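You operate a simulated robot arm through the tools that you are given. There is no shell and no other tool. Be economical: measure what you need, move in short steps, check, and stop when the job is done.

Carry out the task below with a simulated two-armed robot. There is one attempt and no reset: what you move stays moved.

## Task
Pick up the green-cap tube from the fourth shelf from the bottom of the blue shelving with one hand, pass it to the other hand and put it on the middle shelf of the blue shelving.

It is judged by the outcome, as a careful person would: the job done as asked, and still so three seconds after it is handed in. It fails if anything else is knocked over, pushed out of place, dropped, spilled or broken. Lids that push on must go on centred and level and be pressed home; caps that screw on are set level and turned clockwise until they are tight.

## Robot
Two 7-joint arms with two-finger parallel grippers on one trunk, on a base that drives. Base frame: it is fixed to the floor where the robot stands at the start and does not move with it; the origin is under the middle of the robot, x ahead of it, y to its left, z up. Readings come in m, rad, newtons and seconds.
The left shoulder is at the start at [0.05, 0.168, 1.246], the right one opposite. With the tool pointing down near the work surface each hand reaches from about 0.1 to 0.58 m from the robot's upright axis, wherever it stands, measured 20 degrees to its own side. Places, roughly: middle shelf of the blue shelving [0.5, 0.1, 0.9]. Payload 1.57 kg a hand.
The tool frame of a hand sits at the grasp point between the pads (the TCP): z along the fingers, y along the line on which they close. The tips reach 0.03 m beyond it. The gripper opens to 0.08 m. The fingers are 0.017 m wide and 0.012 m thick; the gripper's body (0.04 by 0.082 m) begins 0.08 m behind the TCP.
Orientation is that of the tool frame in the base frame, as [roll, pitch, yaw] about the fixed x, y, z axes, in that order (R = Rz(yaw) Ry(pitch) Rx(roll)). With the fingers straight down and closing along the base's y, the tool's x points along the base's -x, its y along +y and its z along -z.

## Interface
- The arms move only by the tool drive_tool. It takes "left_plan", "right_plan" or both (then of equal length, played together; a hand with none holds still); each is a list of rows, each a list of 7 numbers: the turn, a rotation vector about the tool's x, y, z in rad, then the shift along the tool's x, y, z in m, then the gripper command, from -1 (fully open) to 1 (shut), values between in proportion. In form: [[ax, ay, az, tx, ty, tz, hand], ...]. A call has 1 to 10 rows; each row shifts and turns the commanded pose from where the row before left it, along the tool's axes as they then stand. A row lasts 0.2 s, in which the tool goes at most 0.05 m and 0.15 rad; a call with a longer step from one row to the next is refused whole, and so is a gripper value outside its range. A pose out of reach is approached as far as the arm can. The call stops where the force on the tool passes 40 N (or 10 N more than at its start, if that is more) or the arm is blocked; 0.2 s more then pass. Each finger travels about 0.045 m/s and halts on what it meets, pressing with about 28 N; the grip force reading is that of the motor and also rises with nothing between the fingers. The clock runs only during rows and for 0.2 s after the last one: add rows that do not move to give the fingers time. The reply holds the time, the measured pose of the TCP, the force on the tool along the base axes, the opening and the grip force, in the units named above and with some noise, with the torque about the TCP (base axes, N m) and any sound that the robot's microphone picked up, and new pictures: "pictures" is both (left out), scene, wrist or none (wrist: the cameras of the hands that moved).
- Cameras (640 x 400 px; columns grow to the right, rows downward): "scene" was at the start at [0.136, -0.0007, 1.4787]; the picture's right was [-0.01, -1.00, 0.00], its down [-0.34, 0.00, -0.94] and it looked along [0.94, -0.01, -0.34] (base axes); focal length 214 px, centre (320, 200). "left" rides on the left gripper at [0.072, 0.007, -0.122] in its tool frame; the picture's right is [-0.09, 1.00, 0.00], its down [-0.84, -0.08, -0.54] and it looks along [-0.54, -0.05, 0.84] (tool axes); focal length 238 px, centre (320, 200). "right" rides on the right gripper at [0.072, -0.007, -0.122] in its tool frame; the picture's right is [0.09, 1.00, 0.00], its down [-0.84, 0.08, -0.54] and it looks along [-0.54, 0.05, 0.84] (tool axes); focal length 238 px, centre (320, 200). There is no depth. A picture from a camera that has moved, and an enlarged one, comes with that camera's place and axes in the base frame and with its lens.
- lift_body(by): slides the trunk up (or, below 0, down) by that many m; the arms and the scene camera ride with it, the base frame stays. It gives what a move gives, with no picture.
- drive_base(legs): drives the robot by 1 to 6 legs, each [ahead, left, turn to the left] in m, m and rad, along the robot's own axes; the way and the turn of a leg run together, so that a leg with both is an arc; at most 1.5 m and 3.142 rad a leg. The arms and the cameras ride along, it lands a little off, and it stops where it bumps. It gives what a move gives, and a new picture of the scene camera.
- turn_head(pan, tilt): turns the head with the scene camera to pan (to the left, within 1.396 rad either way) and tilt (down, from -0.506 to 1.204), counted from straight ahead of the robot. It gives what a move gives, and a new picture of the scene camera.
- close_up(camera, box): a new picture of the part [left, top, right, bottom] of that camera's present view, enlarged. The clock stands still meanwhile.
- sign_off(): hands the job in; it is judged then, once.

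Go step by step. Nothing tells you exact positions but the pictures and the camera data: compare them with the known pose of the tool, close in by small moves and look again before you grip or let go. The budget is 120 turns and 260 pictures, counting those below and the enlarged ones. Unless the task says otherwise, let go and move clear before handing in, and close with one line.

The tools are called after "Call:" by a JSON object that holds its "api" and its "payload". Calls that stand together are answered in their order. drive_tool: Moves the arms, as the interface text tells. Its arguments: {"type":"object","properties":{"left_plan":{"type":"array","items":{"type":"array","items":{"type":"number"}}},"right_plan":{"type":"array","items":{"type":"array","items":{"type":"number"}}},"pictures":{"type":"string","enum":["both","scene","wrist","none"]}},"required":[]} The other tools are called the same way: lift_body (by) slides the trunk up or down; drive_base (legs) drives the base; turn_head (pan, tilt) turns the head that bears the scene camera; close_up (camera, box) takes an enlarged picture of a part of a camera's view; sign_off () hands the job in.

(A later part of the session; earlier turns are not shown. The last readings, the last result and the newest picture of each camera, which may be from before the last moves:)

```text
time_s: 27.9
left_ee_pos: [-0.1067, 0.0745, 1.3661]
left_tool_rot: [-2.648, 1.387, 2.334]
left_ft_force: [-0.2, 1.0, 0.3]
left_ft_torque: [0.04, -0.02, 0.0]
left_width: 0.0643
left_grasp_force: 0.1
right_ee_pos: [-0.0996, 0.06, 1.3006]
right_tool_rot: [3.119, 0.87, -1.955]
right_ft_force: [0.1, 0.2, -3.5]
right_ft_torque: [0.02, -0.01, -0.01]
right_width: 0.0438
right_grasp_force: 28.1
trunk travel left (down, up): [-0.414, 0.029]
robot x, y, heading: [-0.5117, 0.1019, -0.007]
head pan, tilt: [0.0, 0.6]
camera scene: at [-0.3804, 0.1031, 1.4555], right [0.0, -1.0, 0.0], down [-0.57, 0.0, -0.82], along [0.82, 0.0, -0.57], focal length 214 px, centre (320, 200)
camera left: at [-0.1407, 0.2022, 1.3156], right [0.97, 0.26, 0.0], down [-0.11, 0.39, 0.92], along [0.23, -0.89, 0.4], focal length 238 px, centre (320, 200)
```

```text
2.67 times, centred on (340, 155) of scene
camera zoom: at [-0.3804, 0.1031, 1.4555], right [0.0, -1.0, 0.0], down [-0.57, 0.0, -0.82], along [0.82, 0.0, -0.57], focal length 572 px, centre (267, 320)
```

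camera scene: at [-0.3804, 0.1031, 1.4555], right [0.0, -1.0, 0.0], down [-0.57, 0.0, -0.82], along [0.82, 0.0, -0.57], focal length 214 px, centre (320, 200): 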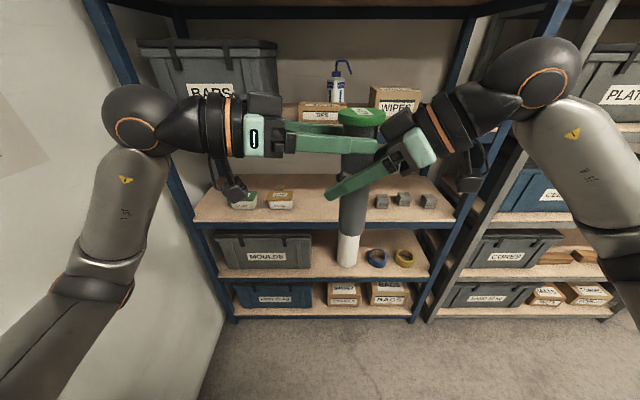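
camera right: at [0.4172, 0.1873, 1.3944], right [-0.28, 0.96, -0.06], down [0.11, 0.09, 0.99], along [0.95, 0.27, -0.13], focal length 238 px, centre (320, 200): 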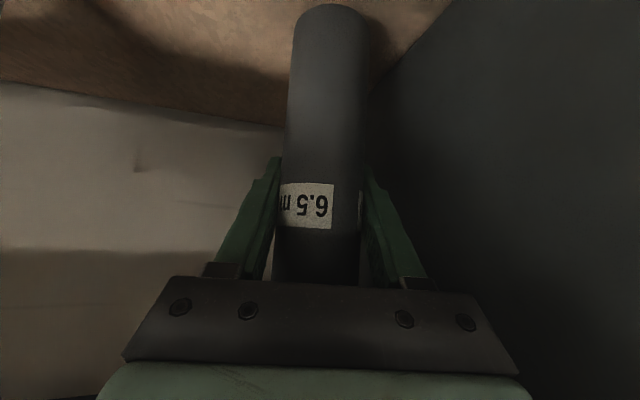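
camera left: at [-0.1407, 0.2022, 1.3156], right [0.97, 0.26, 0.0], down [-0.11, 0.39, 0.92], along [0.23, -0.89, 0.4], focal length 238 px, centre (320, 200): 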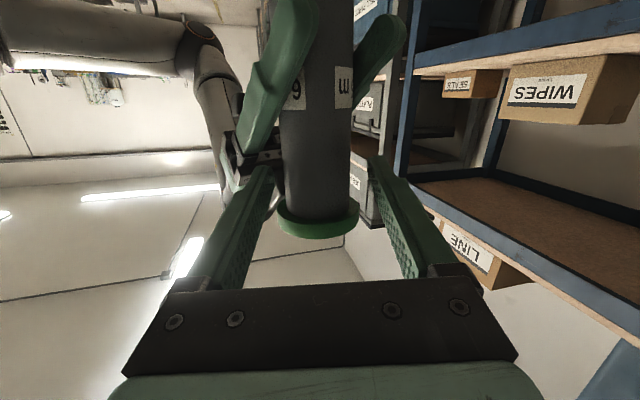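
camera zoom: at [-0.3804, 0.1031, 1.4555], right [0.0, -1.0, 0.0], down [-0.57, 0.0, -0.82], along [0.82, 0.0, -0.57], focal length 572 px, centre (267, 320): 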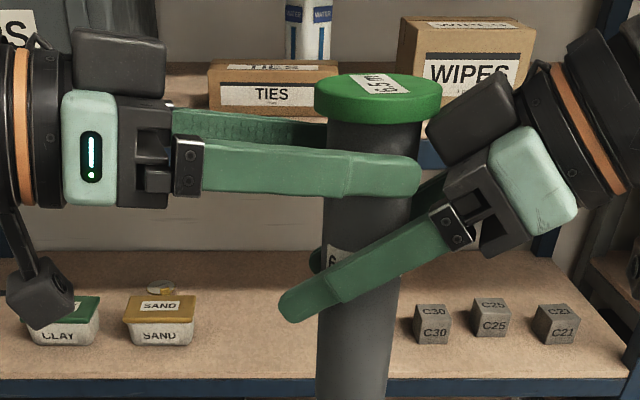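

The tube sits between the left pads just below the cap. Closing the left hand, with the right still holding.

Call:
{"api": "drive_tool", "payload": {"left_plan": [[0, 0, 0, 0, 0, 0, -0.3], [0, 0, 0, 0, 0, 0, 0.0], [0, 0, 0, 0, 0, 0, 0.4], [0, 0, 0, 0, 0, 0, 0.8], [0, 0, 0, 0, 0, 0, 0.8]]}}

```text
time_s: 29.1
left_ee_pos: [-0.1077, 0.0738, 1.3668]
left_tool_rot: [-2.654, 1.386, 2.323]
left_ft_force: [-10.7, -5.1, 0.2]
left_ft_torque: [-0.12, -0.54, -0.21]
left_width: 0.0448
left_grasp_force: 27.8
right_ee_pos: [-0.0995, 0.0605, 1.3002]
right_tool_rot: [3.115, 0.871, -1.96]
right_ft_force: [9.3, 5.5, -2.1]
right_ft_torque: [-0.12, 1.17, 0.03]
right_width: 0.0432
right_grasp_force: 28.3
trunk travel left (down, up): [-0.414, 0.029]
robot x, y, heading: [-0.5085, 0.1049, -0.006]
head pan, tilt: [0.0, 0.6]
camera scene: at [-0.3804, 0.1031, 1.4555], right [0.0, -1.0, 0.0], down [-0.57, 0.0, -0.82], along [0.82, 0.0, -0.57], focal length 214 px, centre (320, 200)
camera left: at [-0.1414, 0.2021, 1.3158], right [0.97, 0.25, 0.01], down [-0.11, 0.39, 0.92], along [0.23, -0.89, 0.4], focal length 238 px, centre (320, 200)
```

scene: 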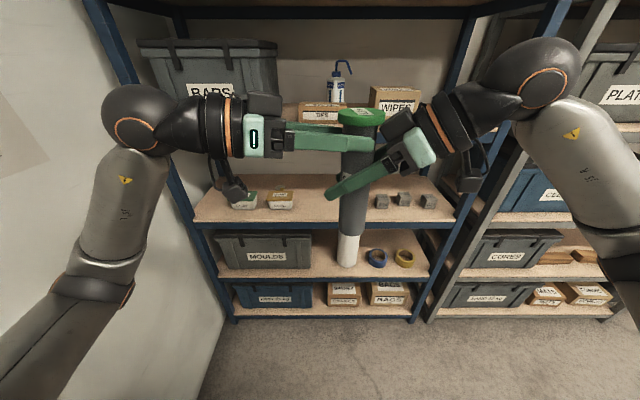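
left: 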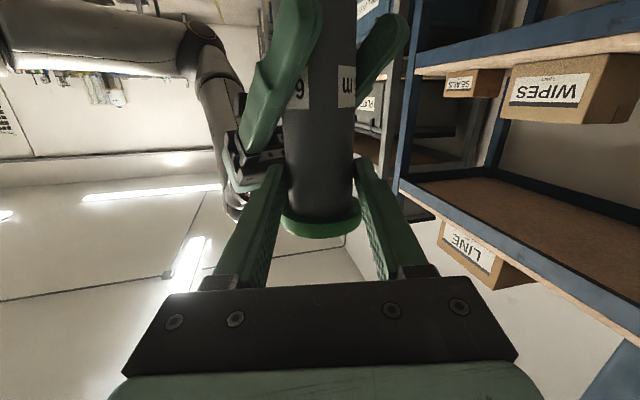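

Call:
{"api": "drive_tool", "payload": {"left_plan": [[0, 0, 0, 0, 0.003, 0, 0.9]], "pictures": "none"}}

```text
time_s: 29.5
left_ee_pos: [-0.1061, 0.0748, 1.3675]
left_tool_rot: [-2.652, 1.389, 2.323]
left_ft_force: [-14.9, 1.5, 1.6]
left_ft_torque: [0.01, -0.24, -0.43]
left_width: 0.0435
left_grasp_force: 28.0
right_ee_pos: [-0.0982, 0.0595, 1.2992]
right_tool_rot: [3.118, 0.869, -1.963]
right_ft_force: [15.1, 0.2, -3.2]
right_ft_torque: [0.08, 1.22, 0.21]
right_width: 0.0442
right_grasp_force: 27.5
trunk travel left (down, up): [-0.414, 0.029]
robot x, y, heading: [-0.5092, 0.1002, -0.001]
head pan, tilt: [0.0, 0.6]
```

Call:
{"api": "drive_tool", "payload": {"left_plan": [[0, 0, 0, 0, -0.007, 0, 0.9]], "pictures": "none"}}

```text
time_s: 29.9
left_ee_pos: [-0.1079, 0.0751, 1.3678]
left_tool_rot: [-2.651, 1.389, 2.341]
left_ft_force: [-1.4, 10.1, 1.4]
left_ft_torque: [0.08, -0.4, 0.12]
left_width: 0.0434
left_grasp_force: 27.9
right_ee_pos: [-0.1001, 0.0605, 1.2997]
right_tool_rot: [3.121, 0.869, -1.954]
right_ft_force: [0.8, -9.2, -4.9]
right_ft_torque: [0.66, 0.48, -0.08]
right_width: 0.0441
right_grasp_force: 28.2
trunk travel left (down, up): [-0.414, 0.029]
robot x, y, heading: [-0.5119, 0.1034, 0.002]
head pan, tilt: [0.0, 0.6]
```

Call:
{"api": "drive_tool", "payload": {"left_plan": [[0, 0, 0, 0.0, 0.0, -0.003, 0.9], [0, 0, 0, 0, 0, 0, 0.9]], "pictures": "none"}}

```text
time_s: 30.5
left_ee_pos: [-0.1101, 0.0757, 1.3668]
left_tool_rot: [-2.651, 1.389, 2.335]
left_ft_force: [12.7, -3.2, 4.8]
left_ft_torque: [-0.5, -1.06, 0.24]
left_width: 0.0433
left_grasp_force: 27.5
right_ee_pos: [-0.1014, 0.0626, 1.3005]
right_tool_rot: [3.119, 0.871, -1.951]
right_ft_force: [-14.2, 2.8, -7.1]
right_ft_torque: [0.28, 0.04, -0.1]
right_width: 0.0431
right_grasp_force: 28.1
trunk travel left (down, up): [-0.414, 0.029]
robot x, y, heading: [-0.5169, 0.1028, -0.003]
head pan, tilt: [0.0, 0.6]
```

Call:
{"api": "drive_tool", "payload": {"left_plan": [[0, 0, 0, 0.0, 0.0025, 0, 0.9], [0, 0, 0, 0, 0, 0, 0.9], [0, 0, 0, 0, 0, 0, 0.9], [0, 0, 0, 0, 0, 0, 0.9], [0, 0, 0, 0, 0, 0, 0.9]], "right_plan": [[0, 0, 0, 0, 0, 0, 0.8], [0, 0, 0, 0, 0, 0, 0.0], [0, 0, 0, 0, 0, 0, -0.4], [0, 0, 0, 0, 0, 0, -0.8], [0, 0, 0, 0, 0, 0, -0.8]]}}

```text
time_s: 31.7
left_ee_pos: [-0.1087, 0.0762, 1.3647]
left_tool_rot: [-2.648, 1.385, 2.33]
left_ft_force: [0.2, 0.1, 0.1]
left_ft_torque: [0.08, -0.02, 0.02]
left_width: 0.0426
left_grasp_force: 28.3
right_ee_pos: [-0.1004, 0.0611, 1.3008]
right_tool_rot: [3.118, 0.874, -1.957]
right_ft_force: [-0.7, 0.1, -0.1]
right_ft_torque: [0.01, 0.01, 0.0]
right_width: 0.0719
right_grasp_force: 0.2
trunk travel left (down, up): [-0.414, 0.029]
robot x, y, heading: [-0.5114, 0.1041, -0.006]
head pan, tilt: [0.0, 0.6]
camera scene: at [-0.3804, 0.1031, 1.4555], right [0.0, -1.0, 0.0], down [-0.57, 0.0, -0.82], along [0.82, 0.0, -0.57], focal length 214 px, centre (320, 200)
camera right: at [-0.1424, -0.0725, 1.3248], right [-0.95, 0.3, -0.06], down [-0.01, 0.14, 0.99], along [0.31, 0.94, -0.13], focal length 238 px, centre (320, 200)
camera left: at [-0.1435, 0.2046, 1.3157], right [0.97, 0.26, 0.0], down [-0.11, 0.38, 0.92], along [0.23, -0.89, 0.4], focal length 238 px, centre (320, 200)
```

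scene: 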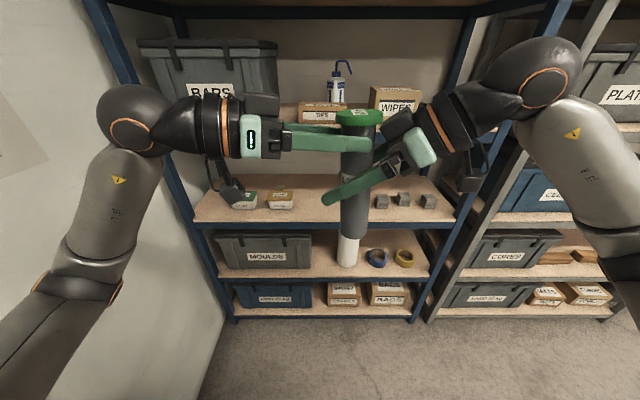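
right: 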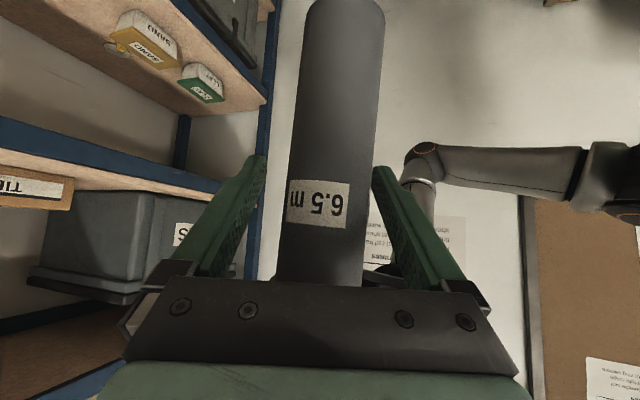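
left: 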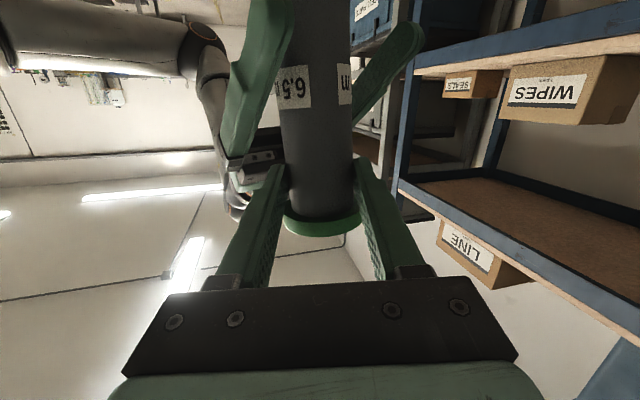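

The left hand has it. Backing the right hand away along its fingers, after a small centring shift.

Call:
{"api": "drive_tool", "payload": {"right_plan": [[0, 0, 0, 0, 0.004, 0, -1], [0, 0, 0, 0, 0, -0.02, -1], [0, 0, 0, 0, 0, -0.03, -1], [0, 0, 0, 0, 0, -0.03, -1], [0, 0, 0, 0, 0, -0.03, -1], [0, 0, 0, 0, 0, -0.03, -1]], "pictures": "scene"}}

```text
time_s: 33.1
left_ee_pos: [-0.1101, 0.0761, 1.3666]
left_tool_rot: [-2.651, 1.387, 2.33]
left_ft_force: [-0.6, -0.5, 0.0]
left_ft_torque: [0.08, 0.02, -0.01]
left_width: 0.0427
left_grasp_force: 27.8
right_ee_pos: [-0.1419, -0.038, 1.392]
right_tool_rot: [3.119, 0.871, -1.956]
right_ft_force: [1.1, -0.8, 0.5]
right_ft_torque: [0.02, -0.05, -0.02]
right_width: 0.0799
right_grasp_force: 0.0
trunk travel left (down, up): [-0.414, 0.029]
robot x, y, heading: [-0.5132, 0.1001, -0.002]
head pan, tilt: [0.0, 0.6]
camera scene: at [-0.3805, 0.103, 1.4555], right [0.0, -1.0, 0.0], down [-0.57, 0.0, -0.82], along [0.82, 0.0, -0.57], focal length 214 px, centre (320, 200)
```

scene: 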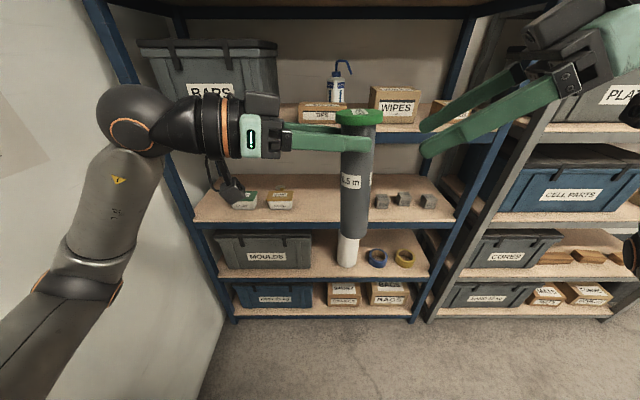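

The tube is in the left hand alone. Now swing the left hand to point forward while the right hand moves away to the right.

Call:
{"api": "drive_tool", "payload": {"left_plan": [[0, 0, 0, 0.0185, 0.0309, -0.0055, 0.9], [0, 0, 0, 0.0185, 0.0309, -0.0055, 0.9], [0, 0, 0, 0.0185, 0.0309, -0.0055, 0.9], [0, 0, 0, 0.0185, 0.0309, -0.0055, 0.9], [0, 0, 0, 0.0185, 0.0309, -0.0055, 0.9], [-0.1376, -0.012, -0.0227, 0, 0, 0, 0.9], [-0.1376, -0.012, -0.0227, 0, 0, 0, 0.9], [-0.1376, -0.012, -0.0227, 0, 0, 0, 0.9], [-0.1376, -0.012, -0.0227, 0, 0, 0, 0.9], [-0.1376, -0.012, -0.0227, 0, 0, 0, 0.9]], "right_plan": [[0, 0, 0, 0.0238, -0.0149, -0.0284, -1], [0, 0, 0, 0.0238, -0.0149, -0.0284, -1], [0, 0, 0, 0.0238, -0.0149, -0.0284, -1], [0, 0, 0, 0.0238, -0.0149, -0.0284, -1], [0, 0, 0, 0, 0, 0, -1], [0.1, -0.002, 0.084, 0, 0, 0, -1], [0.1, -0.002, 0.084, 0, 0, 0, -1], [0.1, -0.002, 0.084, 0, 0, 0, -1], [0.1, -0.002, 0.084, 0, 0, 0, -1], [0.1, -0.002, 0.084, 0, 0, 0, -1]], "pictures": "scene"}}

```text
time_s: 35.3
left_ee_pos: [-0.1029, 0.082, 1.3601]
left_tool_rot: [-2.642, 1.389, 3.039]
left_ft_force: [0.5, 0.1, 0.4]
left_ft_torque: [0.05, 0.09, 0.01]
left_width: 0.0425
left_grasp_force: 28.0
left hand out of reach, approached as far as the arm can: row 1, 2, 3, 4, 5
right_ee_pos: [-0.2004, -0.1388, 1.3901]
right_tool_rot: [3.118, 0.872, -2.613]
right_ft_force: [0.2, 0.3, 0.2]
right_ft_torque: [0.01, -0.01, 0.02]
right_width: 0.08
right_grasp_force: 0.0
right hand out of reach, approached as far as the arm can: row 1, 2, 3, 4
trunk travel left (down, up): [-0.414, 0.029]
robot x, y, heading: [-0.5114, 0.1004, 0.002]
head pan, tilt: [0.0, 0.6]
camera scene: at [-0.3809, 0.1028, 1.4555], right [0.0, -1.0, 0.0], down [-0.56, 0.0, -0.83], along [0.83, 0.0, -0.56], focal length 214 px, centre (320, 200)
```

scene: 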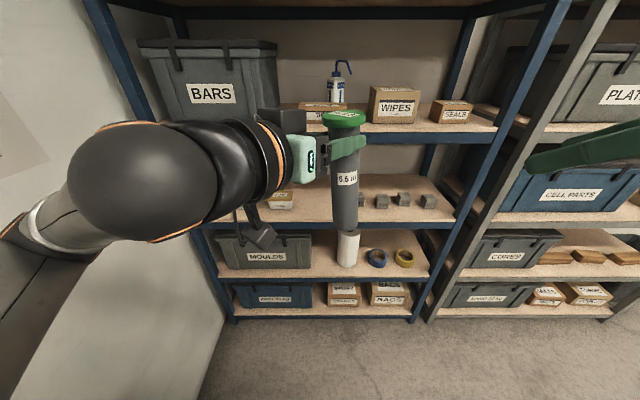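

Yaw worked. Now extend the left hand forward and down, with a bit more yaw.

Call:
{"api": "drive_tool", "payload": {"left_plan": [[0, 0, 0, 0.025, 0.0254, 0.0202, 0.9], [0, 0, 0, 0.025, 0.0254, 0.0202, 0.9], [0, 0, 0, 0.025, 0.0254, 0.0202, 0.9], [0, 0, 0, 0.025, 0.0254, 0.0202, 0.9], [0, 0, 0, 0.025, 0.0254, 0.0202, 0.9], [-0.1376, -0.012, -0.0227, 0, 0, 0, 0.9], [-0.1376, -0.012, -0.0227, 0, 0, 0, 0.9]]}}

```text
time_s: 36.9
left_ee_pos: [0.0285, 0.1325, 1.2099]
left_tool_rot: [-2.646, 1.385, 3.103]
left_ft_force: [0.8, -0.1, 0.8]
left_ft_torque: [0.07, 0.06, 0.0]
left_width: 0.0426
left_grasp_force: 27.6
left hand out of reach, approached as far as the arm can: row 6, 7
right_ee_pos: [-0.2001, -0.1381, 1.3894]
right_tool_rot: [3.118, 0.871, -2.609]
right_ft_force: [0.1, 0.2, -0.8]
right_ft_torque: [0.0, -0.01, 0.02]
right_width: 0.0799
right_grasp_force: 0.1
trunk travel left (down, up): [-0.414, 0.029]
robot x, y, heading: [-0.5118, 0.1022, -0.004]
head pan, tilt: [0.0, 0.6]
camera scene: at [-0.3801, 0.1034, 1.4554], right [0.0, -1.0, 0.0], down [-0.57, 0.0, -0.82], along [0.82, 0.0, -0.57], focal length 214 px, centre (320, 200)
camera left: at [-0.0834, 0.2017, 1.1589], right [0.51, 0.86, 0.0], down [-0.34, 0.2, 0.92], along [0.79, -0.47, 0.4], focal length 238 px, centre (320, 200)
```

scene: 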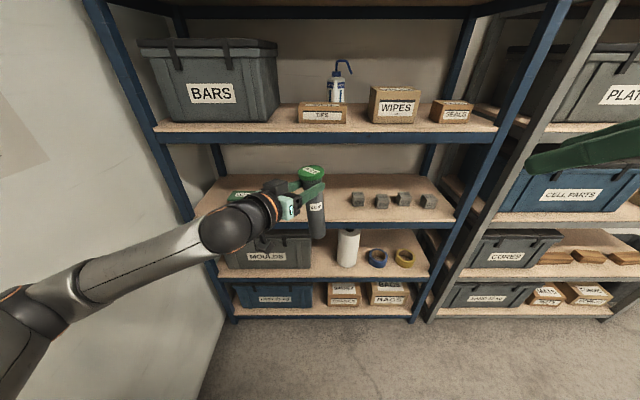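
left: 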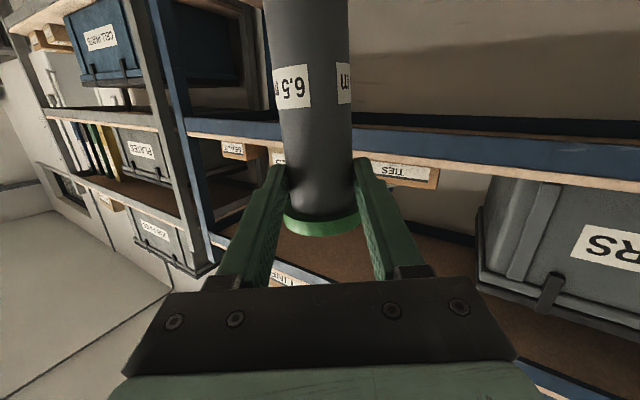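

The left hand holds the tube in front, pointing forward. I'll lower to about z 1.10 outside the shelf, then check before driving in.

Call:
{"api": "drive_tool", "payload": {"left_plan": [[0, 0, 0, 0.0364, 0.0032, 0.0059, 0.9], [0, 0, 0, 0.0364, 0.0032, 0.0059, 0.9], [0, 0, 0, 0.0364, 0.0032, 0.0059, 0.9]], "pictures": "none"}}

Call:
{"api": "drive_base", "payload": {"legs": [[0.12, -0.07, 0]]}}

Call:
{"api": "close_up", "payload": {"camera": "scene", "box": [160, 140, 480, 340]}}

```text
time_s: 37.7
left_ee_pos: [0.0317, 0.1357, 1.1047]
left_tool_rot: [-2.648, 1.385, 3.098]
left_ft_force: [0.4, -0.2, -0.1]
left_ft_torque: [0.06, 0.08, 0.01]
left_width: 0.0425
left_grasp_force: 28.6
left hand out of reach, approached as far as the arm can: row 2
right_ee_pos: [-0.2004, -0.1381, 1.3899]
right_tool_rot: [3.121, 0.87, -2.609]
right_ft_force: [0.0, 0.5, 0.2]
right_ft_torque: [0.03, 0.02, -0.01]
right_width: 0.08
right_grasp_force: 0.0
trunk travel left (down, up): [-0.414, 0.029]
robot x, y, heading: [-0.5111, 0.1037, -0.002]
head pan, tilt: [0.0, 0.6]
```

```text
time_s: 39.0
left_ee_pos: [0.1497, 0.0654, 1.1054]
left_tool_rot: [-2.647, 1.386, 3.101]
left_ft_force: [0.6, 0.1, -0.3]
left_ft_torque: [0.07, 0.07, 0.02]
left_width: 0.0424
left_grasp_force: 27.7
right_ee_pos: [-0.0816, -0.2087, 1.39]
right_tool_rot: [3.118, 0.872, -2.609]
right_ft_force: [1.2, 0.6, -0.4]
right_ft_torque: [-0.01, 0.02, 0.04]
right_width: 0.0801
right_grasp_force: 0.0
trunk travel left (down, up): [-0.414, 0.029]
robot x, y, heading: [-0.3959, 0.0349, -0.004]
head pan, tilt: [0.0, 0.6]
camera scene: at [-0.2608, 0.0324, 1.4554], right [0.0, -1.0, 0.0], down [-0.57, 0.0, -0.82], along [0.82, 0.0, -0.57], focal length 214 px, centre (320, 200)
```

scene: 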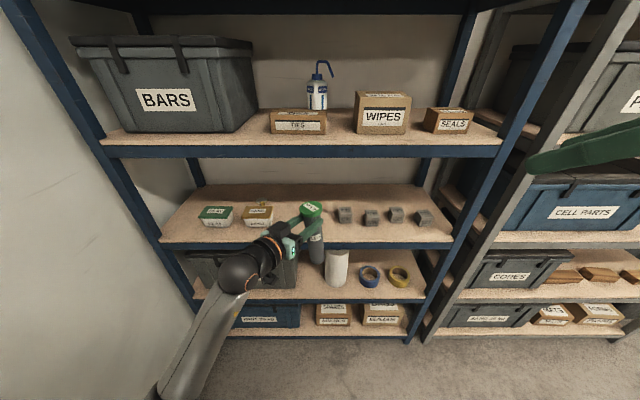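

```text
2.00 times, centred on (320, 240) of scene
camera zoom: at [-0.2608, 0.0324, 1.4554], right [0.0, -1.0, 0.0], down [-0.57, 0.0, -0.82], along [0.82, 0.0, -0.57], focal length 429 px, centre (320, 120)
```

zoom: 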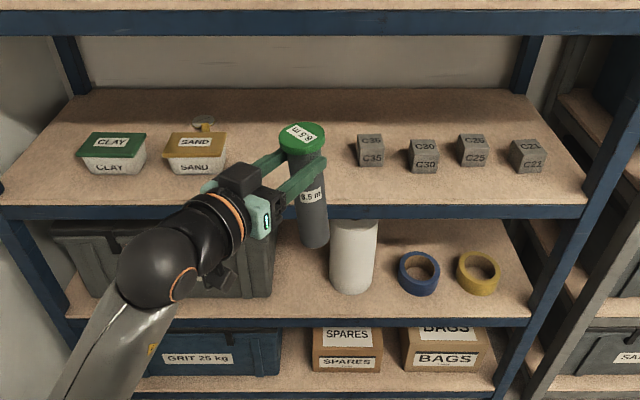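

The landing area between SAND and C35 is free (y from about -0.04 to 0.21). Driving in so the tube is over about [0.41, 0.08].

Call:
{"api": "drive_base", "payload": {"legs": [[0.15, 0.02, 0], [0.1, 0, 0]]}}

Call:
{"api": "close_up", "payload": {"camera": "scene", "box": [160, 200, 480, 400]}}

```text
time_s: 41.1
left_ee_pos: [0.4005, 0.0836, 1.1041]
left_tool_rot: [-2.641, 1.384, 3.101]
left_ft_force: [0.5, 0.7, -0.1]
left_ft_torque: [0.03, 0.03, -0.02]
left_width: 0.0425
left_grasp_force: 28.7
right_ee_pos: [0.1694, -0.189, 1.389]
right_tool_rot: [3.12, 0.872, -2.609]
right_ft_force: [0.9, 0.0, 0.4]
right_ft_torque: [-0.01, 0.04, -0.01]
right_width: 0.0802
right_grasp_force: 0.2
trunk travel left (down, up): [-0.414, 0.029]
robot x, y, heading: [-0.1404, 0.0563, -0.005]
head pan, tilt: [0.0, 0.6]
camera scene: at [-0.0102, 0.0525, 1.4553], right [0.0, -1.0, 0.0], down [-0.57, 0.0, -0.82], along [0.82, 0.0, -0.57], focal length 214 px, centre (320, 200)
```

scene: 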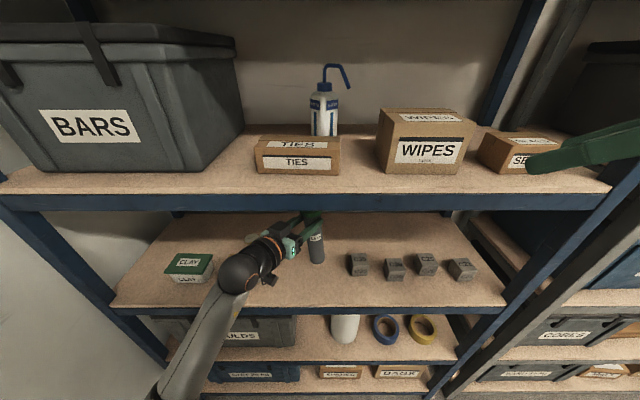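

```text
2.00 times, centred on (320, 300) of scene
camera zoom: at [-0.0102, 0.0525, 1.4553], right [0.0, -1.0, 0.0], down [-0.57, 0.0, -0.82], along [0.82, 0.0, -0.57], focal length 429 px, centre (320, 0)
```

zoom: 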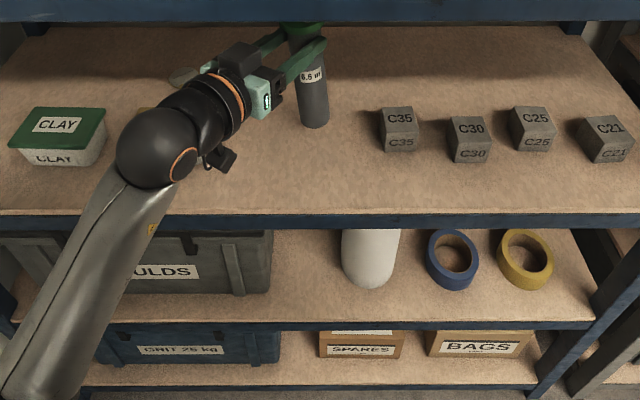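

Well placed over free shelf. Lowering in stages, watching the vertical force.

Call:
{"api": "drive_tool", "payload": {"left_plan": [[0, 0, 0, 0.0148, 0.0013, 0.0024, 0.9], [0, 0, 0, 0.0148, 0.0013, 0.0024, 0.9], [0, 0, 0, 0.0049, 0.0004, 0.0008, 0.9]], "pictures": "scene"}}

Call:
{"api": "close_up", "payload": {"camera": "scene", "box": [220, 190, 420, 315]}}

```text
time_s: 41.9
left_ee_pos: [0.399, 0.0843, 1.0706]
left_tool_rot: [-2.639, 1.384, 3.104]
left_ft_force: [0.0, -0.8, -0.4]
left_ft_torque: [0.04, 0.08, -0.01]
left_width: 0.0426
left_grasp_force: 27.9
right_ee_pos: [0.1681, -0.1888, 1.3901]
right_tool_rot: [3.123, 0.872, -2.609]
right_ft_force: [-0.1, -0.2, 0.6]
right_ft_torque: [-0.01, 0.01, 0.0]
right_width: 0.0799
right_grasp_force: 0.1
trunk travel left (down, up): [-0.414, 0.029]
robot x, y, heading: [-0.139, 0.0544, -0.007]
head pan, tilt: [0.0, 0.6]
camera scene: at [-0.0112, 0.0525, 1.4555], right [0.0, -1.0, 0.0], down [-0.57, 0.0, -0.82], along [0.82, 0.0, -0.57], focal length 214 px, centre (320, 200)
```

scene: 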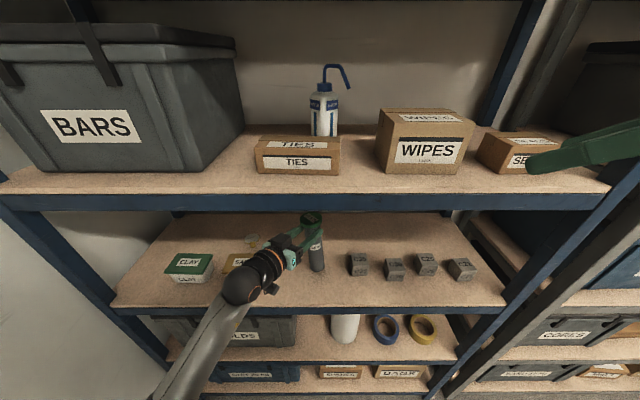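

```text
3.20 times, centred on (320, 252) of scene
camera zoom: at [-0.0112, 0.0525, 1.4555], right [0.0, -1.0, 0.0], down [-0.57, 0.0, -0.82], along [0.82, 0.0, -0.57], focal length 686 px, centre (320, 32)
```

zoom: 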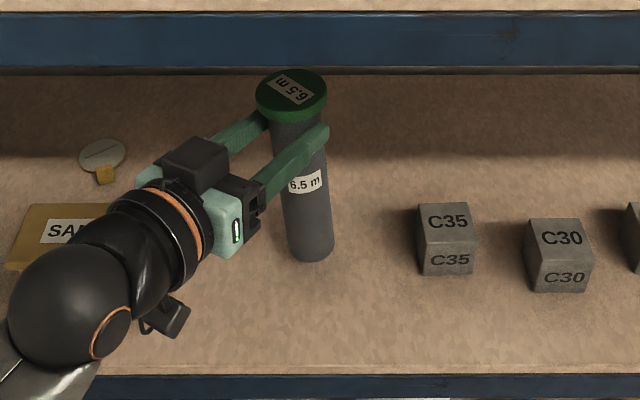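

Call:
{"api": "close_up", "payload": {"camera": "scene", "box": [290, 205, 386, 285]}}

Call:
{"api": "turn_head", "payload": {"pan": 0.0, "tilt": 1.1}}

```text
5.00 times, centred on (338, 245) of scene
camera zoom: at [-0.0112, 0.0525, 1.4555], right [0.0, -1.0, 0.0], down [-0.57, 0.0, -0.82], along [0.82, 0.0, -0.57], focal length 1072 px, centre (230, -25)
```

zoom: 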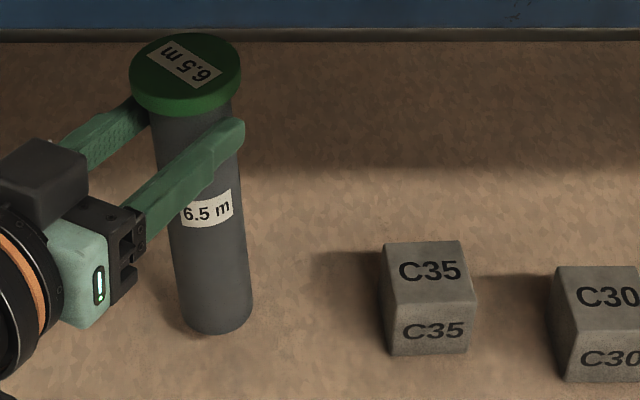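

```text
time_s: 42.9
left_ee_pos: [0.4004, 0.0859, 1.0702]
left_tool_rot: [-2.639, 1.385, 3.102]
left_ft_force: [0.5, -0.2, 0.0]
left_ft_torque: [0.09, 0.08, 0.0]
left_width: 0.0427
left_grasp_force: 27.4
right_ee_pos: [0.1685, -0.1891, 1.3911]
right_tool_rot: [3.119, 0.87, -2.609]
right_ft_force: [-0.2, -0.1, -0.3]
right_ft_torque: [-0.02, -0.02, 0.02]
right_width: 0.0801
right_grasp_force: 0.1
trunk travel left (down, up): [-0.414, 0.029]
robot x, y, heading: [-0.1436, 0.0541, 0.0]
head pan, tilt: [0.0, 1.1]
camera scene: at [-0.0365, 0.0526, 1.4169], right [0.0, -1.0, 0.0], down [-0.89, 0.0, -0.45], along [0.45, 0.0, -0.89], focal length 214 px, centre (320, 200)
```

scene: 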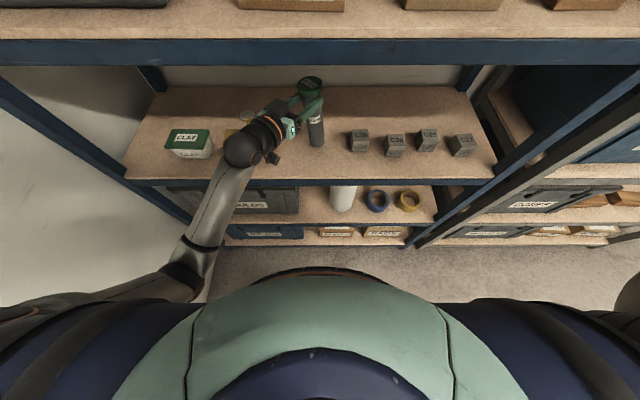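

The tube leans about 5° because the left hand is rolled slightly about its finger axis. I'll level it with a 0.089 rad turn about the tool's z, then check.

Call:
{"api": "drive_tool", "payload": {"left_plan": [[0, 0, 0.089, 0, 0, 0, 0.9]], "pictures": "wrist"}}

Call:
{"api": "turn_head", "payload": {"pan": 0.0, "tilt": 0.75}}

Call:
{"api": "close_up", "payload": {"camera": "scene", "box": [270, 160, 390, 260]}}

```text
time_s: 43.2
left_ee_pos: [0.4006, 0.0854, 1.0712]
left_tool_rot: [-2.639, 1.385, 3.102]
left_ft_force: [-0.5, 0.6, -0.6]
left_ft_torque: [0.04, 0.09, -0.01]
left_width: 0.0424
left_grasp_force: 28.4
left hand out of reach, approached as far as the arm can: row 1
right_ee_pos: [0.1684, -0.1891, 1.3911]
right_tool_rot: [3.12, 0.873, -2.609]
right_ft_force: [-0.5, -1.1, -0.6]
right_ft_torque: [0.0, -0.01, 0.0]
right_width: 0.0799
right_grasp_force: 0.0
trunk travel left (down, up): [-0.414, 0.029]
robot x, y, heading: [-0.1422, 0.0517, -0.001]
head pan, tilt: [0.0, 1.1]
camera left: at [0.287, 0.1554, 1.0203], right [0.52, 0.85, 0.0], down [-0.34, 0.21, 0.92], along [0.78, -0.48, 0.4], focal length 238 px, centre (320, 200)
```

left: 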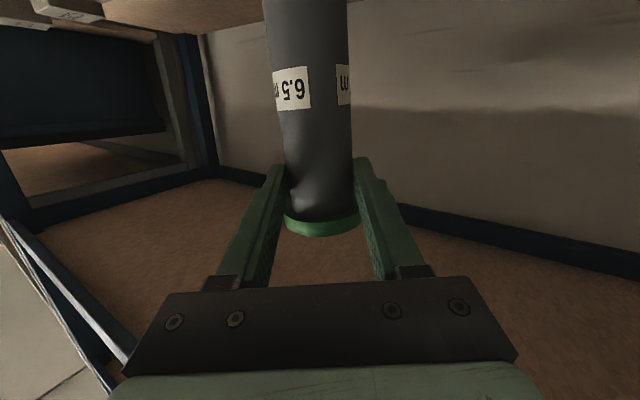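

```text
time_s: 44.1
left_ee_pos: [0.4003, 0.0858, 1.072]
left_tool_rot: [-2.639, 1.384, 3.103]
left_ft_force: [-0.2, -0.6, -0.1]
left_ft_torque: [0.07, 0.06, 0.02]
left_width: 0.0427
left_grasp_force: 27.9
right_ee_pos: [0.1684, -0.1897, 1.3904]
right_tool_rot: [3.121, 0.871, -2.61]
right_ft_force: [0.5, 0.5, -0.3]
right_ft_torque: [0.03, 0.01, 0.0]
right_width: 0.08
right_grasp_force: 0.0
trunk travel left (down, up): [-0.414, 0.029]
robot x, y, heading: [-0.1444, 0.0524, -0.002]
head pan, tilt: [0.0, 0.75]
camera scene: at [-0.0167, 0.0525, 1.4425], right [0.0, -1.0, 0.0], down [-0.68, 0.0, -0.73], along [0.73, 0.0, -0.68], focal length 214 px, centre (320, 200)
```

scene: 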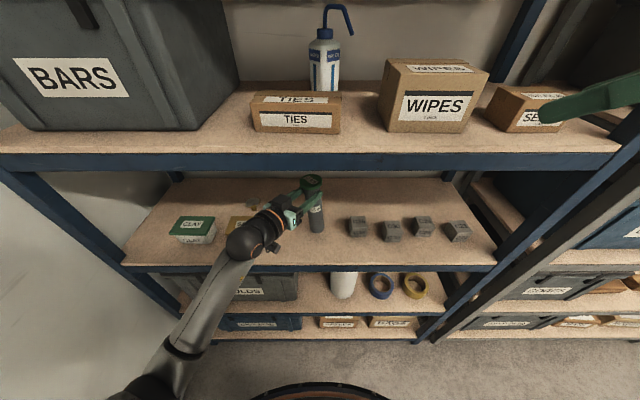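

```text
4.00 times, centred on (330, 210) of scene
camera zoom: at [-0.0167, 0.0525, 1.4425], right [0.0, -1.0, 0.0], down [-0.68, 0.0, -0.73], along [0.73, 0.0, -0.68], focal length 858 px, centre (280, 160)
```

zoom: 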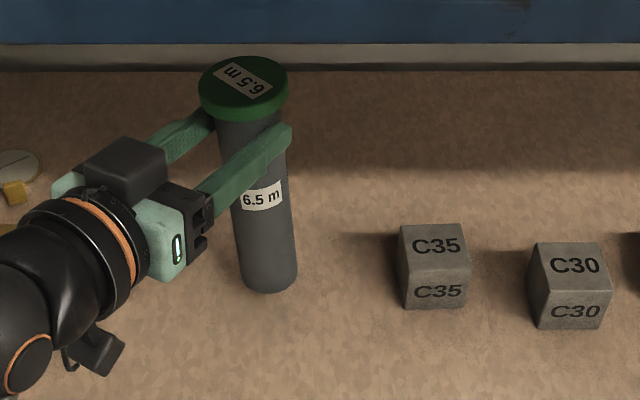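

The wrist is at a joint limit for that turn. I'll yaw the hand slightly back to the right to free the joint, then level.

Call:
{"api": "drive_tool", "payload": {"left_plan": [[0.1376, 0.012, 0.0227, 0, 0, 0, 0.9], [0.1376, 0.012, 0.0227, 0, 0, 0, 0.9], [0, 0, 0.045, 0, 0, 0, 0.9], [0, 0, 0.044, 0, 0, 0, 0.9]], "pictures": "scene"}}

Call:
{"api": "close_up", "payload": {"camera": "scene", "box": [270, 160, 390, 260]}}

```text
time_s: 45.1
left_ee_pos: [0.3989, 0.0844, 1.0696]
left_tool_rot: [-3.129, 1.408, 2.324]
left_ft_force: [-0.1, -0.1, -0.7]
left_ft_torque: [0.07, 0.07, 0.01]
left_width: 0.0423
left_grasp_force: 28.4
right_ee_pos: [0.1683, -0.1889, 1.3902]
right_tool_rot: [3.121, 0.873, -2.609]
right_ft_force: [0.2, -0.6, -0.3]
right_ft_torque: [0.04, 0.02, -0.01]
right_width: 0.08
right_grasp_force: 0.0
trunk travel left (down, up): [-0.414, 0.029]
robot x, y, heading: [-0.1395, 0.0545, -0.003]
head pan, tilt: [0.0, 0.75]
camera scene: at [-0.0167, 0.0526, 1.4426], right [0.0, -1.0, 0.0], down [-0.68, 0.0, -0.73], along [0.73, 0.0, -0.68], focal length 214 px, centre (320, 200)
```

scene: 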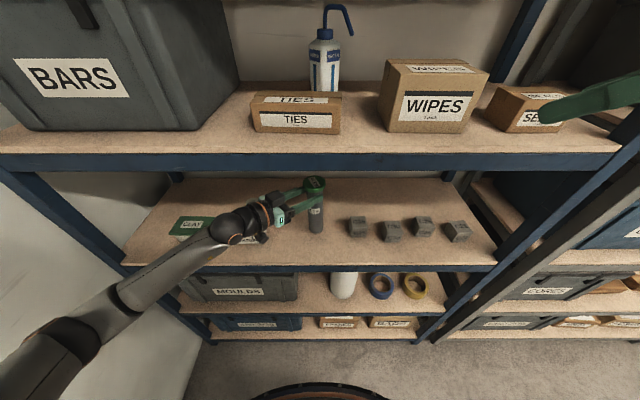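

```text
4.00 times, centred on (330, 210) of scene
camera zoom: at [-0.0167, 0.0526, 1.4426], right [0.0, -1.0, 0.0], down [-0.68, 0.0, -0.73], along [0.73, 0.0, -0.68], focal length 858 px, centre (280, 160)
```

zoom: 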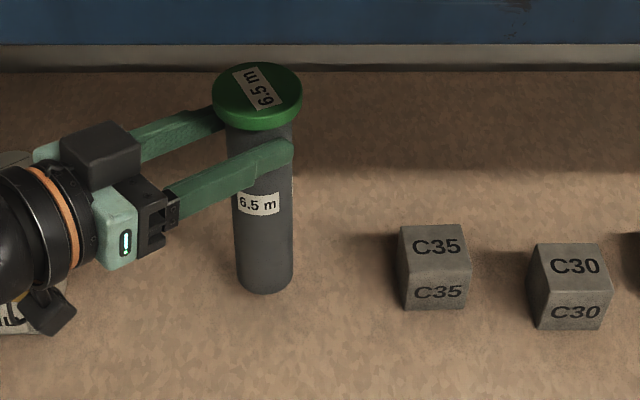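

The tube is now level. Continuing down in small steps.

Call:
{"api": "drive_tool", "payload": {"left_plan": [[0, 0, 0, 0.006, 0, 0.001, 0.9], [0, 0, 0, 0.006, 0, 0.001, 0.9]], "pictures": "none"}}

Call:
{"api": "close_up", "payload": {"camera": "scene", "box": [270, 160, 390, 260]}}

```text
time_s: 45.7
left_ee_pos: [0.3981, 0.0851, 1.0577]
left_tool_rot: [-3.128, 1.407, 2.325]
left_ft_force: [0.9, 0.5, 0.0]
left_ft_torque: [0.08, 0.07, 0.01]
left_width: 0.0424
left_grasp_force: 28.3
right_ee_pos: [0.1685, -0.1887, 1.39]
right_tool_rot: [3.119, 0.873, -2.61]
right_ft_force: [-0.1, 0.3, 0.4]
right_ft_torque: [-0.01, -0.03, -0.02]
right_width: 0.0802
right_grasp_force: 0.1
trunk travel left (down, up): [-0.414, 0.029]
robot x, y, heading: [-0.1428, 0.0483, -0.001]
head pan, tilt: [0.0, 0.75]
```

```text
4.00 times, centred on (330, 210) of scene
camera zoom: at [-0.0167, 0.0525, 1.4426], right [0.0, -1.0, 0.0], down [-0.68, 0.0, -0.73], along [0.73, 0.0, -0.68], focal length 858 px, centre (280, 160)
```

zoom: 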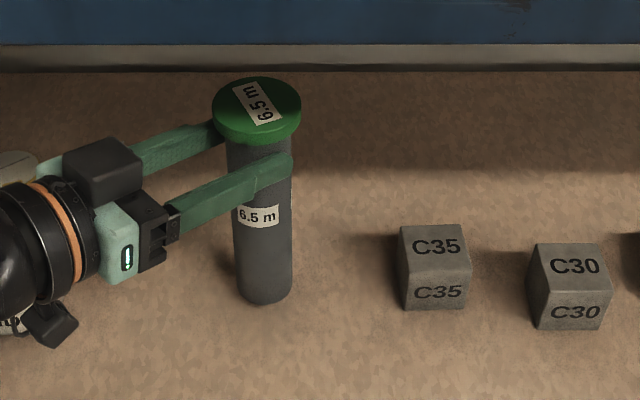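

Call:
{"api": "drive_tool", "payload": {"left_plan": [[0, 0, 0, 0.004, 0, 0.0007, 0.9]], "pictures": "none"}}

```text
time_s: 46.1
left_ee_pos: [0.3991, 0.0841, 1.0537]
left_tool_rot: [-3.128, 1.41, 2.328]
left_ft_force: [0.4, 0.6, 0.2]
left_ft_torque: [0.08, 0.08, 0.02]
left_width: 0.0426
left_grasp_force: 28.2
right_ee_pos: [0.1677, -0.1895, 1.3905]
right_tool_rot: [3.12, 0.874, -2.609]
right_ft_force: [0.5, 1.2, -0.5]
right_ft_torque: [-0.03, -0.01, 0.02]
right_width: 0.0802
right_grasp_force: 0.1
trunk travel left (down, up): [-0.414, 0.029]
robot x, y, heading: [-0.1447, 0.0485, -0.002]
head pan, tilt: [0.0, 0.75]
```

No contact yet; continuing in 3 mm steps.

Call:
{"api": "drive_tool", "payload": {"left_plan": [[0, 0, 0, 0.003, 0, 0.0005, 0.9]], "pictures": "none"}}

```text
time_s: 46.5
left_ee_pos: [0.399, 0.0835, 1.0502]
left_tool_rot: [-3.129, 1.408, 2.325]
left_ft_force: [0.4, 0.2, 0.1]
left_ft_torque: [0.07, 0.05, 0.01]
left_width: 0.0424
left_grasp_force: 27.5
right_ee_pos: [0.1678, -0.1881, 1.3897]
right_tool_rot: [3.12, 0.872, -2.609]
right_ft_force: [-0.2, -0.8, 0.2]
right_ft_torque: [-0.02, -0.02, 0.02]
right_width: 0.0801
right_grasp_force: 0.0
trunk travel left (down, up): [-0.414, 0.029]
robot x, y, heading: [-0.1421, 0.0514, -0.002]
head pan, tilt: [0.0, 0.75]
```

Call:
{"api": "drive_tool", "payload": {"left_plan": [[0, 0, 0, 0.003, 0, 0.0005, 0.9]], "pictures": "none"}}

Call:
{"api": "close_up", "payload": {"camera": "scene", "box": [290, 200, 350, 250]}}

```text
time_s: 46.9
left_ee_pos: [0.3987, 0.0843, 1.0472]
left_tool_rot: [-3.127, 1.41, 2.326]
left_ft_force: [0.2, -0.3, 0.7]
left_ft_torque: [0.07, 0.04, 0.03]
left_width: 0.0426
left_grasp_force: 27.9
right_ee_pos: [0.1683, -0.1892, 1.3912]
right_tool_rot: [3.121, 0.872, -2.609]
right_ft_force: [-0.7, -0.5, 1.0]
right_ft_torque: [0.02, -0.04, 0.01]
right_width: 0.0796
right_grasp_force: 0.0
trunk travel left (down, up): [-0.414, 0.029]
robot x, y, heading: [-0.1435, 0.0511, -0.006]
head pan, tilt: [0.0, 0.75]
```

```text
8.00 times, centred on (320, 225) of scene
camera zoom: at [-0.0167, 0.0525, 1.4426], right [0.0, -1.0, 0.0], down [-0.68, 0.0, -0.73], along [0.73, 0.0, -0.68], focal length 1716 px, centre (320, 0)
```

zoom: 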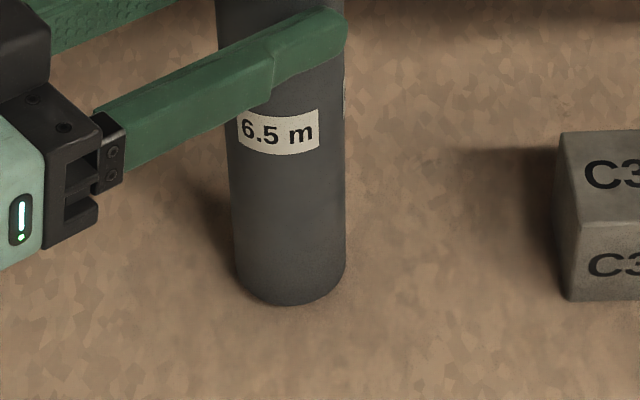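

Call:
{"api": "drive_tool", "payload": {"left_plan": [[0, 0, 0, 0.0025, 0, 0.0004, 0.9]], "pictures": "none"}}

```text
time_s: 47.3
left_ee_pos: [0.3995, 0.0846, 1.0456]
left_tool_rot: [-3.13, 1.407, 2.326]
left_ft_force: [-0.7, -0.1, -0.3]
left_ft_torque: [0.08, 0.06, -0.03]
left_width: 0.0427
left_grasp_force: 28.2
right_ee_pos: [0.1686, -0.1887, 1.3904]
right_tool_rot: [3.12, 0.871, -2.611]
right_ft_force: [0.0, 0.7, 0.3]
right_ft_torque: [-0.04, 0.02, 0.01]
right_width: 0.0798
right_grasp_force: 0.1
trunk travel left (down, up): [-0.414, 0.029]
robot x, y, heading: [-0.1441, 0.051, -0.004]
head pan, tilt: [0.0, 0.75]
```

Call:
{"api": "drive_tool", "payload": {"left_plan": [[0, 0, 0, 0.0025, 0, 0.0004, 0.9]], "pictures": "none"}}

Call:
{"api": "close_up", "payload": {"camera": "scene", "box": [290, 200, 350, 250]}}

```text
time_s: 47.7
left_ee_pos: [0.3994, 0.0843, 1.043]
left_tool_rot: [-3.126, 1.408, 2.33]
left_ft_force: [-0.5, -0.6, 0.0]
left_ft_torque: [0.08, 0.11, -0.03]
left_width: 0.0426
left_grasp_force: 27.7
right_ee_pos: [0.1691, -0.1894, 1.3913]
right_tool_rot: [3.12, 0.872, -2.608]
right_ft_force: [0.0, -0.1, 0.8]
right_ft_torque: [-0.02, 0.0, -0.01]
right_width: 0.0797
right_grasp_force: 0.0
trunk travel left (down, up): [-0.414, 0.029]
robot x, y, heading: [-0.1449, 0.0539, -0.005]
head pan, tilt: [0.0, 0.75]
```

```text
8.00 times, centred on (320, 225) of scene
camera zoom: at [-0.0167, 0.0525, 1.4426], right [0.0, -1.0, 0.0], down [-0.68, 0.0, -0.73], along [0.73, 0.0, -0.68], focal length 1716 px, centre (320, 0)
```

zoom: 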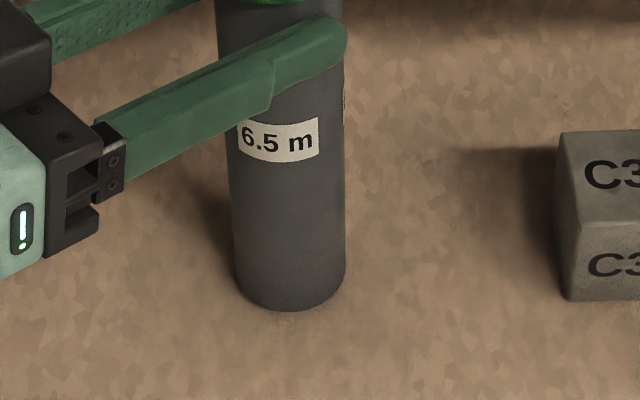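

Call:
{"api": "drive_tool", "payload": {"left_plan": [[0, 0, 0, 0.0025, 0, 0.0004, 0.9]], "pictures": "none"}}

```text
time_s: 48.1
left_ee_pos: [0.3995, 0.0847, 1.0397]
left_tool_rot: [-3.128, 1.41, 2.324]
left_ft_force: [0.1, -0.3, -0.2]
left_ft_torque: [0.08, 0.07, -0.01]
left_width: 0.0424
left_grasp_force: 28.2
right_ee_pos: [0.1679, -0.1899, 1.3896]
right_tool_rot: [3.123, 0.874, -2.609]
right_ft_force: [0.1, 0.4, 0.1]
right_ft_torque: [-0.02, 0.0, 0.0]
right_width: 0.0802
right_grasp_force: 0.1
trunk travel left (down, up): [-0.414, 0.029]
robot x, y, heading: [-0.1418, 0.057, -0.002]
head pan, tilt: [0.0, 0.75]
```

Call:
{"api": "drive_tool", "payload": {"left_plan": [[0, 0, 0, 0.0025, 0, 0.0004, 0.9]], "pictures": "none"}}

Call:
{"api": "close_up", "payload": {"camera": "scene", "box": [290, 200, 350, 250]}}

```text
time_s: 48.5
left_ee_pos: [0.4, 0.085, 1.0385]
left_tool_rot: [-3.135, 1.408, 2.321]
left_ft_force: [-0.2, 0.6, -0.6]
left_ft_torque: [0.09, 0.04, 0.0]
left_width: 0.0425
left_grasp_force: 28.3
right_ee_pos: [0.169, -0.19, 1.3894]
right_tool_rot: [3.121, 0.873, -2.61]
right_ft_force: [-0.7, -0.4, 1.0]
right_ft_torque: [0.05, 0.02, 0.01]
right_width: 0.0801
right_grasp_force: 0.1
trunk travel left (down, up): [-0.414, 0.029]
robot x, y, heading: [-0.1431, 0.0515, -0.001]
head pan, tilt: [0.0, 0.75]
```

```text
8.00 times, centred on (320, 225) of scene
camera zoom: at [-0.0168, 0.0525, 1.4426], right [0.0, -1.0, 0.0], down [-0.68, 0.0, -0.73], along [0.73, 0.0, -0.68], focal length 1716 px, centre (320, 0)
```

zoom: 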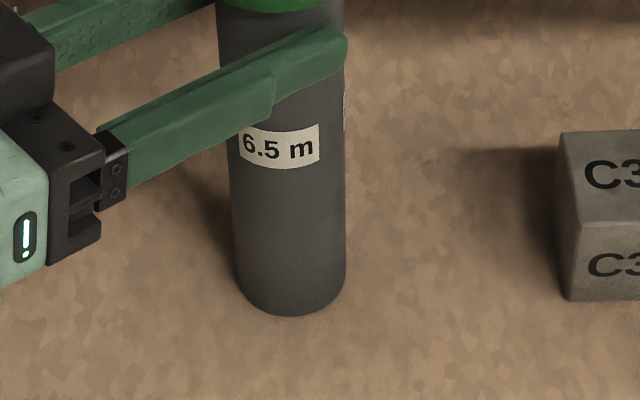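

Call:
{"api": "drive_tool", "payload": {"left_plan": [[0, 0, 0, 0.003, 0, 0.0005, 0.9]], "pictures": "none"}}

```text
time_s: 48.9
left_ee_pos: [0.3989, 0.0842, 1.0374]
left_tool_rot: [3.138, 1.416, 2.311]
left_ft_force: [0.1, 1.7, 4.6]
left_ft_torque: [0.31, 0.03, 0.01]
left_width: 0.0425
left_grasp_force: 27.8
right_ee_pos: [0.1677, -0.1892, 1.3902]
right_tool_rot: [3.12, 0.872, -2.61]
right_ft_force: [-1.1, 0.2, -0.1]
right_ft_torque: [-0.02, -0.01, 0.0]
right_width: 0.0799
right_grasp_force: 0.1
trunk travel left (down, up): [-0.414, 0.029]
robot x, y, heading: [-0.1445, 0.0515, -0.004]
head pan, tilt: [0.0, 0.75]
```

Contact: upward force rose to about 5 N. Opening the left hand gently.

Call:
{"api": "drive_tool", "payload": {"left_plan": [[0, 0, 0, 0.0005, 0, 0, 0.9], [0, 0, 0, 0, 0, 0, -0.1], [0, 0, 0, 0, 0, 0, -0.3], [0, 0, 0, 0, 0, 0, -0.6], [0, 0, 0, 0, 0, 0, -0.8]]}}

Call:
{"api": "close_up", "payload": {"camera": "scene", "box": [270, 160, 390, 260]}}

```text
time_s: 50.1
left_ee_pos: [0.3991, 0.0836, 1.0351]
left_tool_rot: [-3.13, 1.407, 2.323]
left_ft_force: [0.0, -0.6, -0.1]
left_ft_torque: [-0.01, -0.04, 0.01]
left_width: 0.072
left_grasp_force: 0.1
right_ee_pos: [0.1673, -0.1879, 1.3905]
right_tool_rot: [3.121, 0.872, -2.608]
right_ft_force: [0.2, -0.4, 0.5]
right_ft_torque: [0.06, 0.03, 0.0]
right_width: 0.08
right_grasp_force: 0.1
trunk travel left (down, up): [-0.414, 0.029]
robot x, y, heading: [-0.143, 0.0515, -0.004]
head pan, tilt: [0.0, 0.75]
camera scene: at [-0.0171, 0.0525, 1.4426], right [0.0, -1.0, 0.0], down [-0.68, 0.0, -0.73], along [0.73, 0.0, -0.68], focal length 214 px, centre (320, 200)
camera left: at [0.3147, 0.1866, 0.9845], right [0.74, 0.66, 0.09], down [-0.33, 0.24, 0.91], along [0.58, -0.71, 0.4], focal length 238 px, centre (320, 200)
```

scene: 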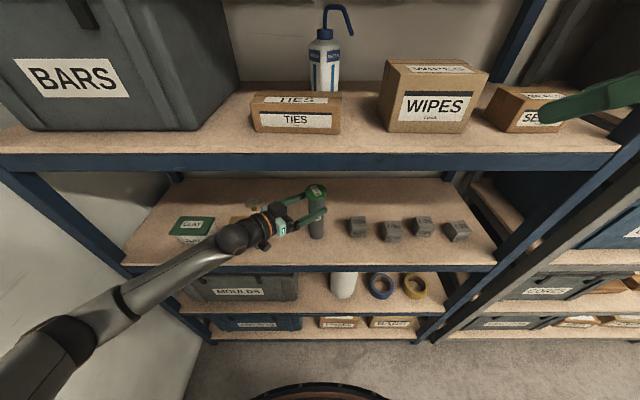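
left: 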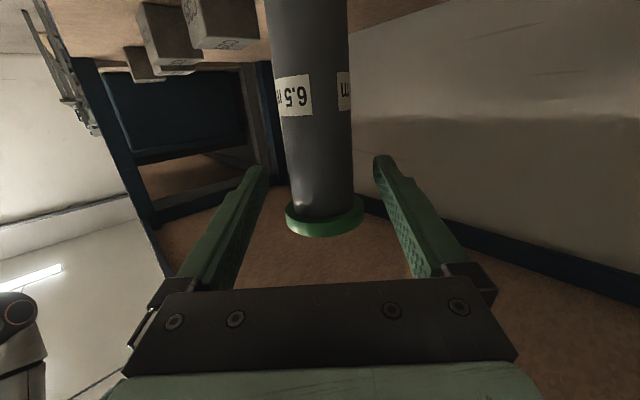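

```text
4.00 times, centred on (330, 210) of scene
camera zoom: at [-0.0171, 0.0525, 1.4426], right [0.0, -1.0, 0.0], down [-0.68, 0.0, -0.73], along [0.73, 0.0, -0.68], focal length 858 px, centre (280, 160)
```

zoom: 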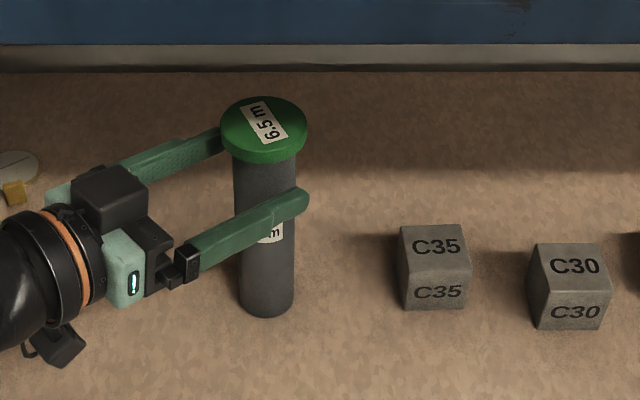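

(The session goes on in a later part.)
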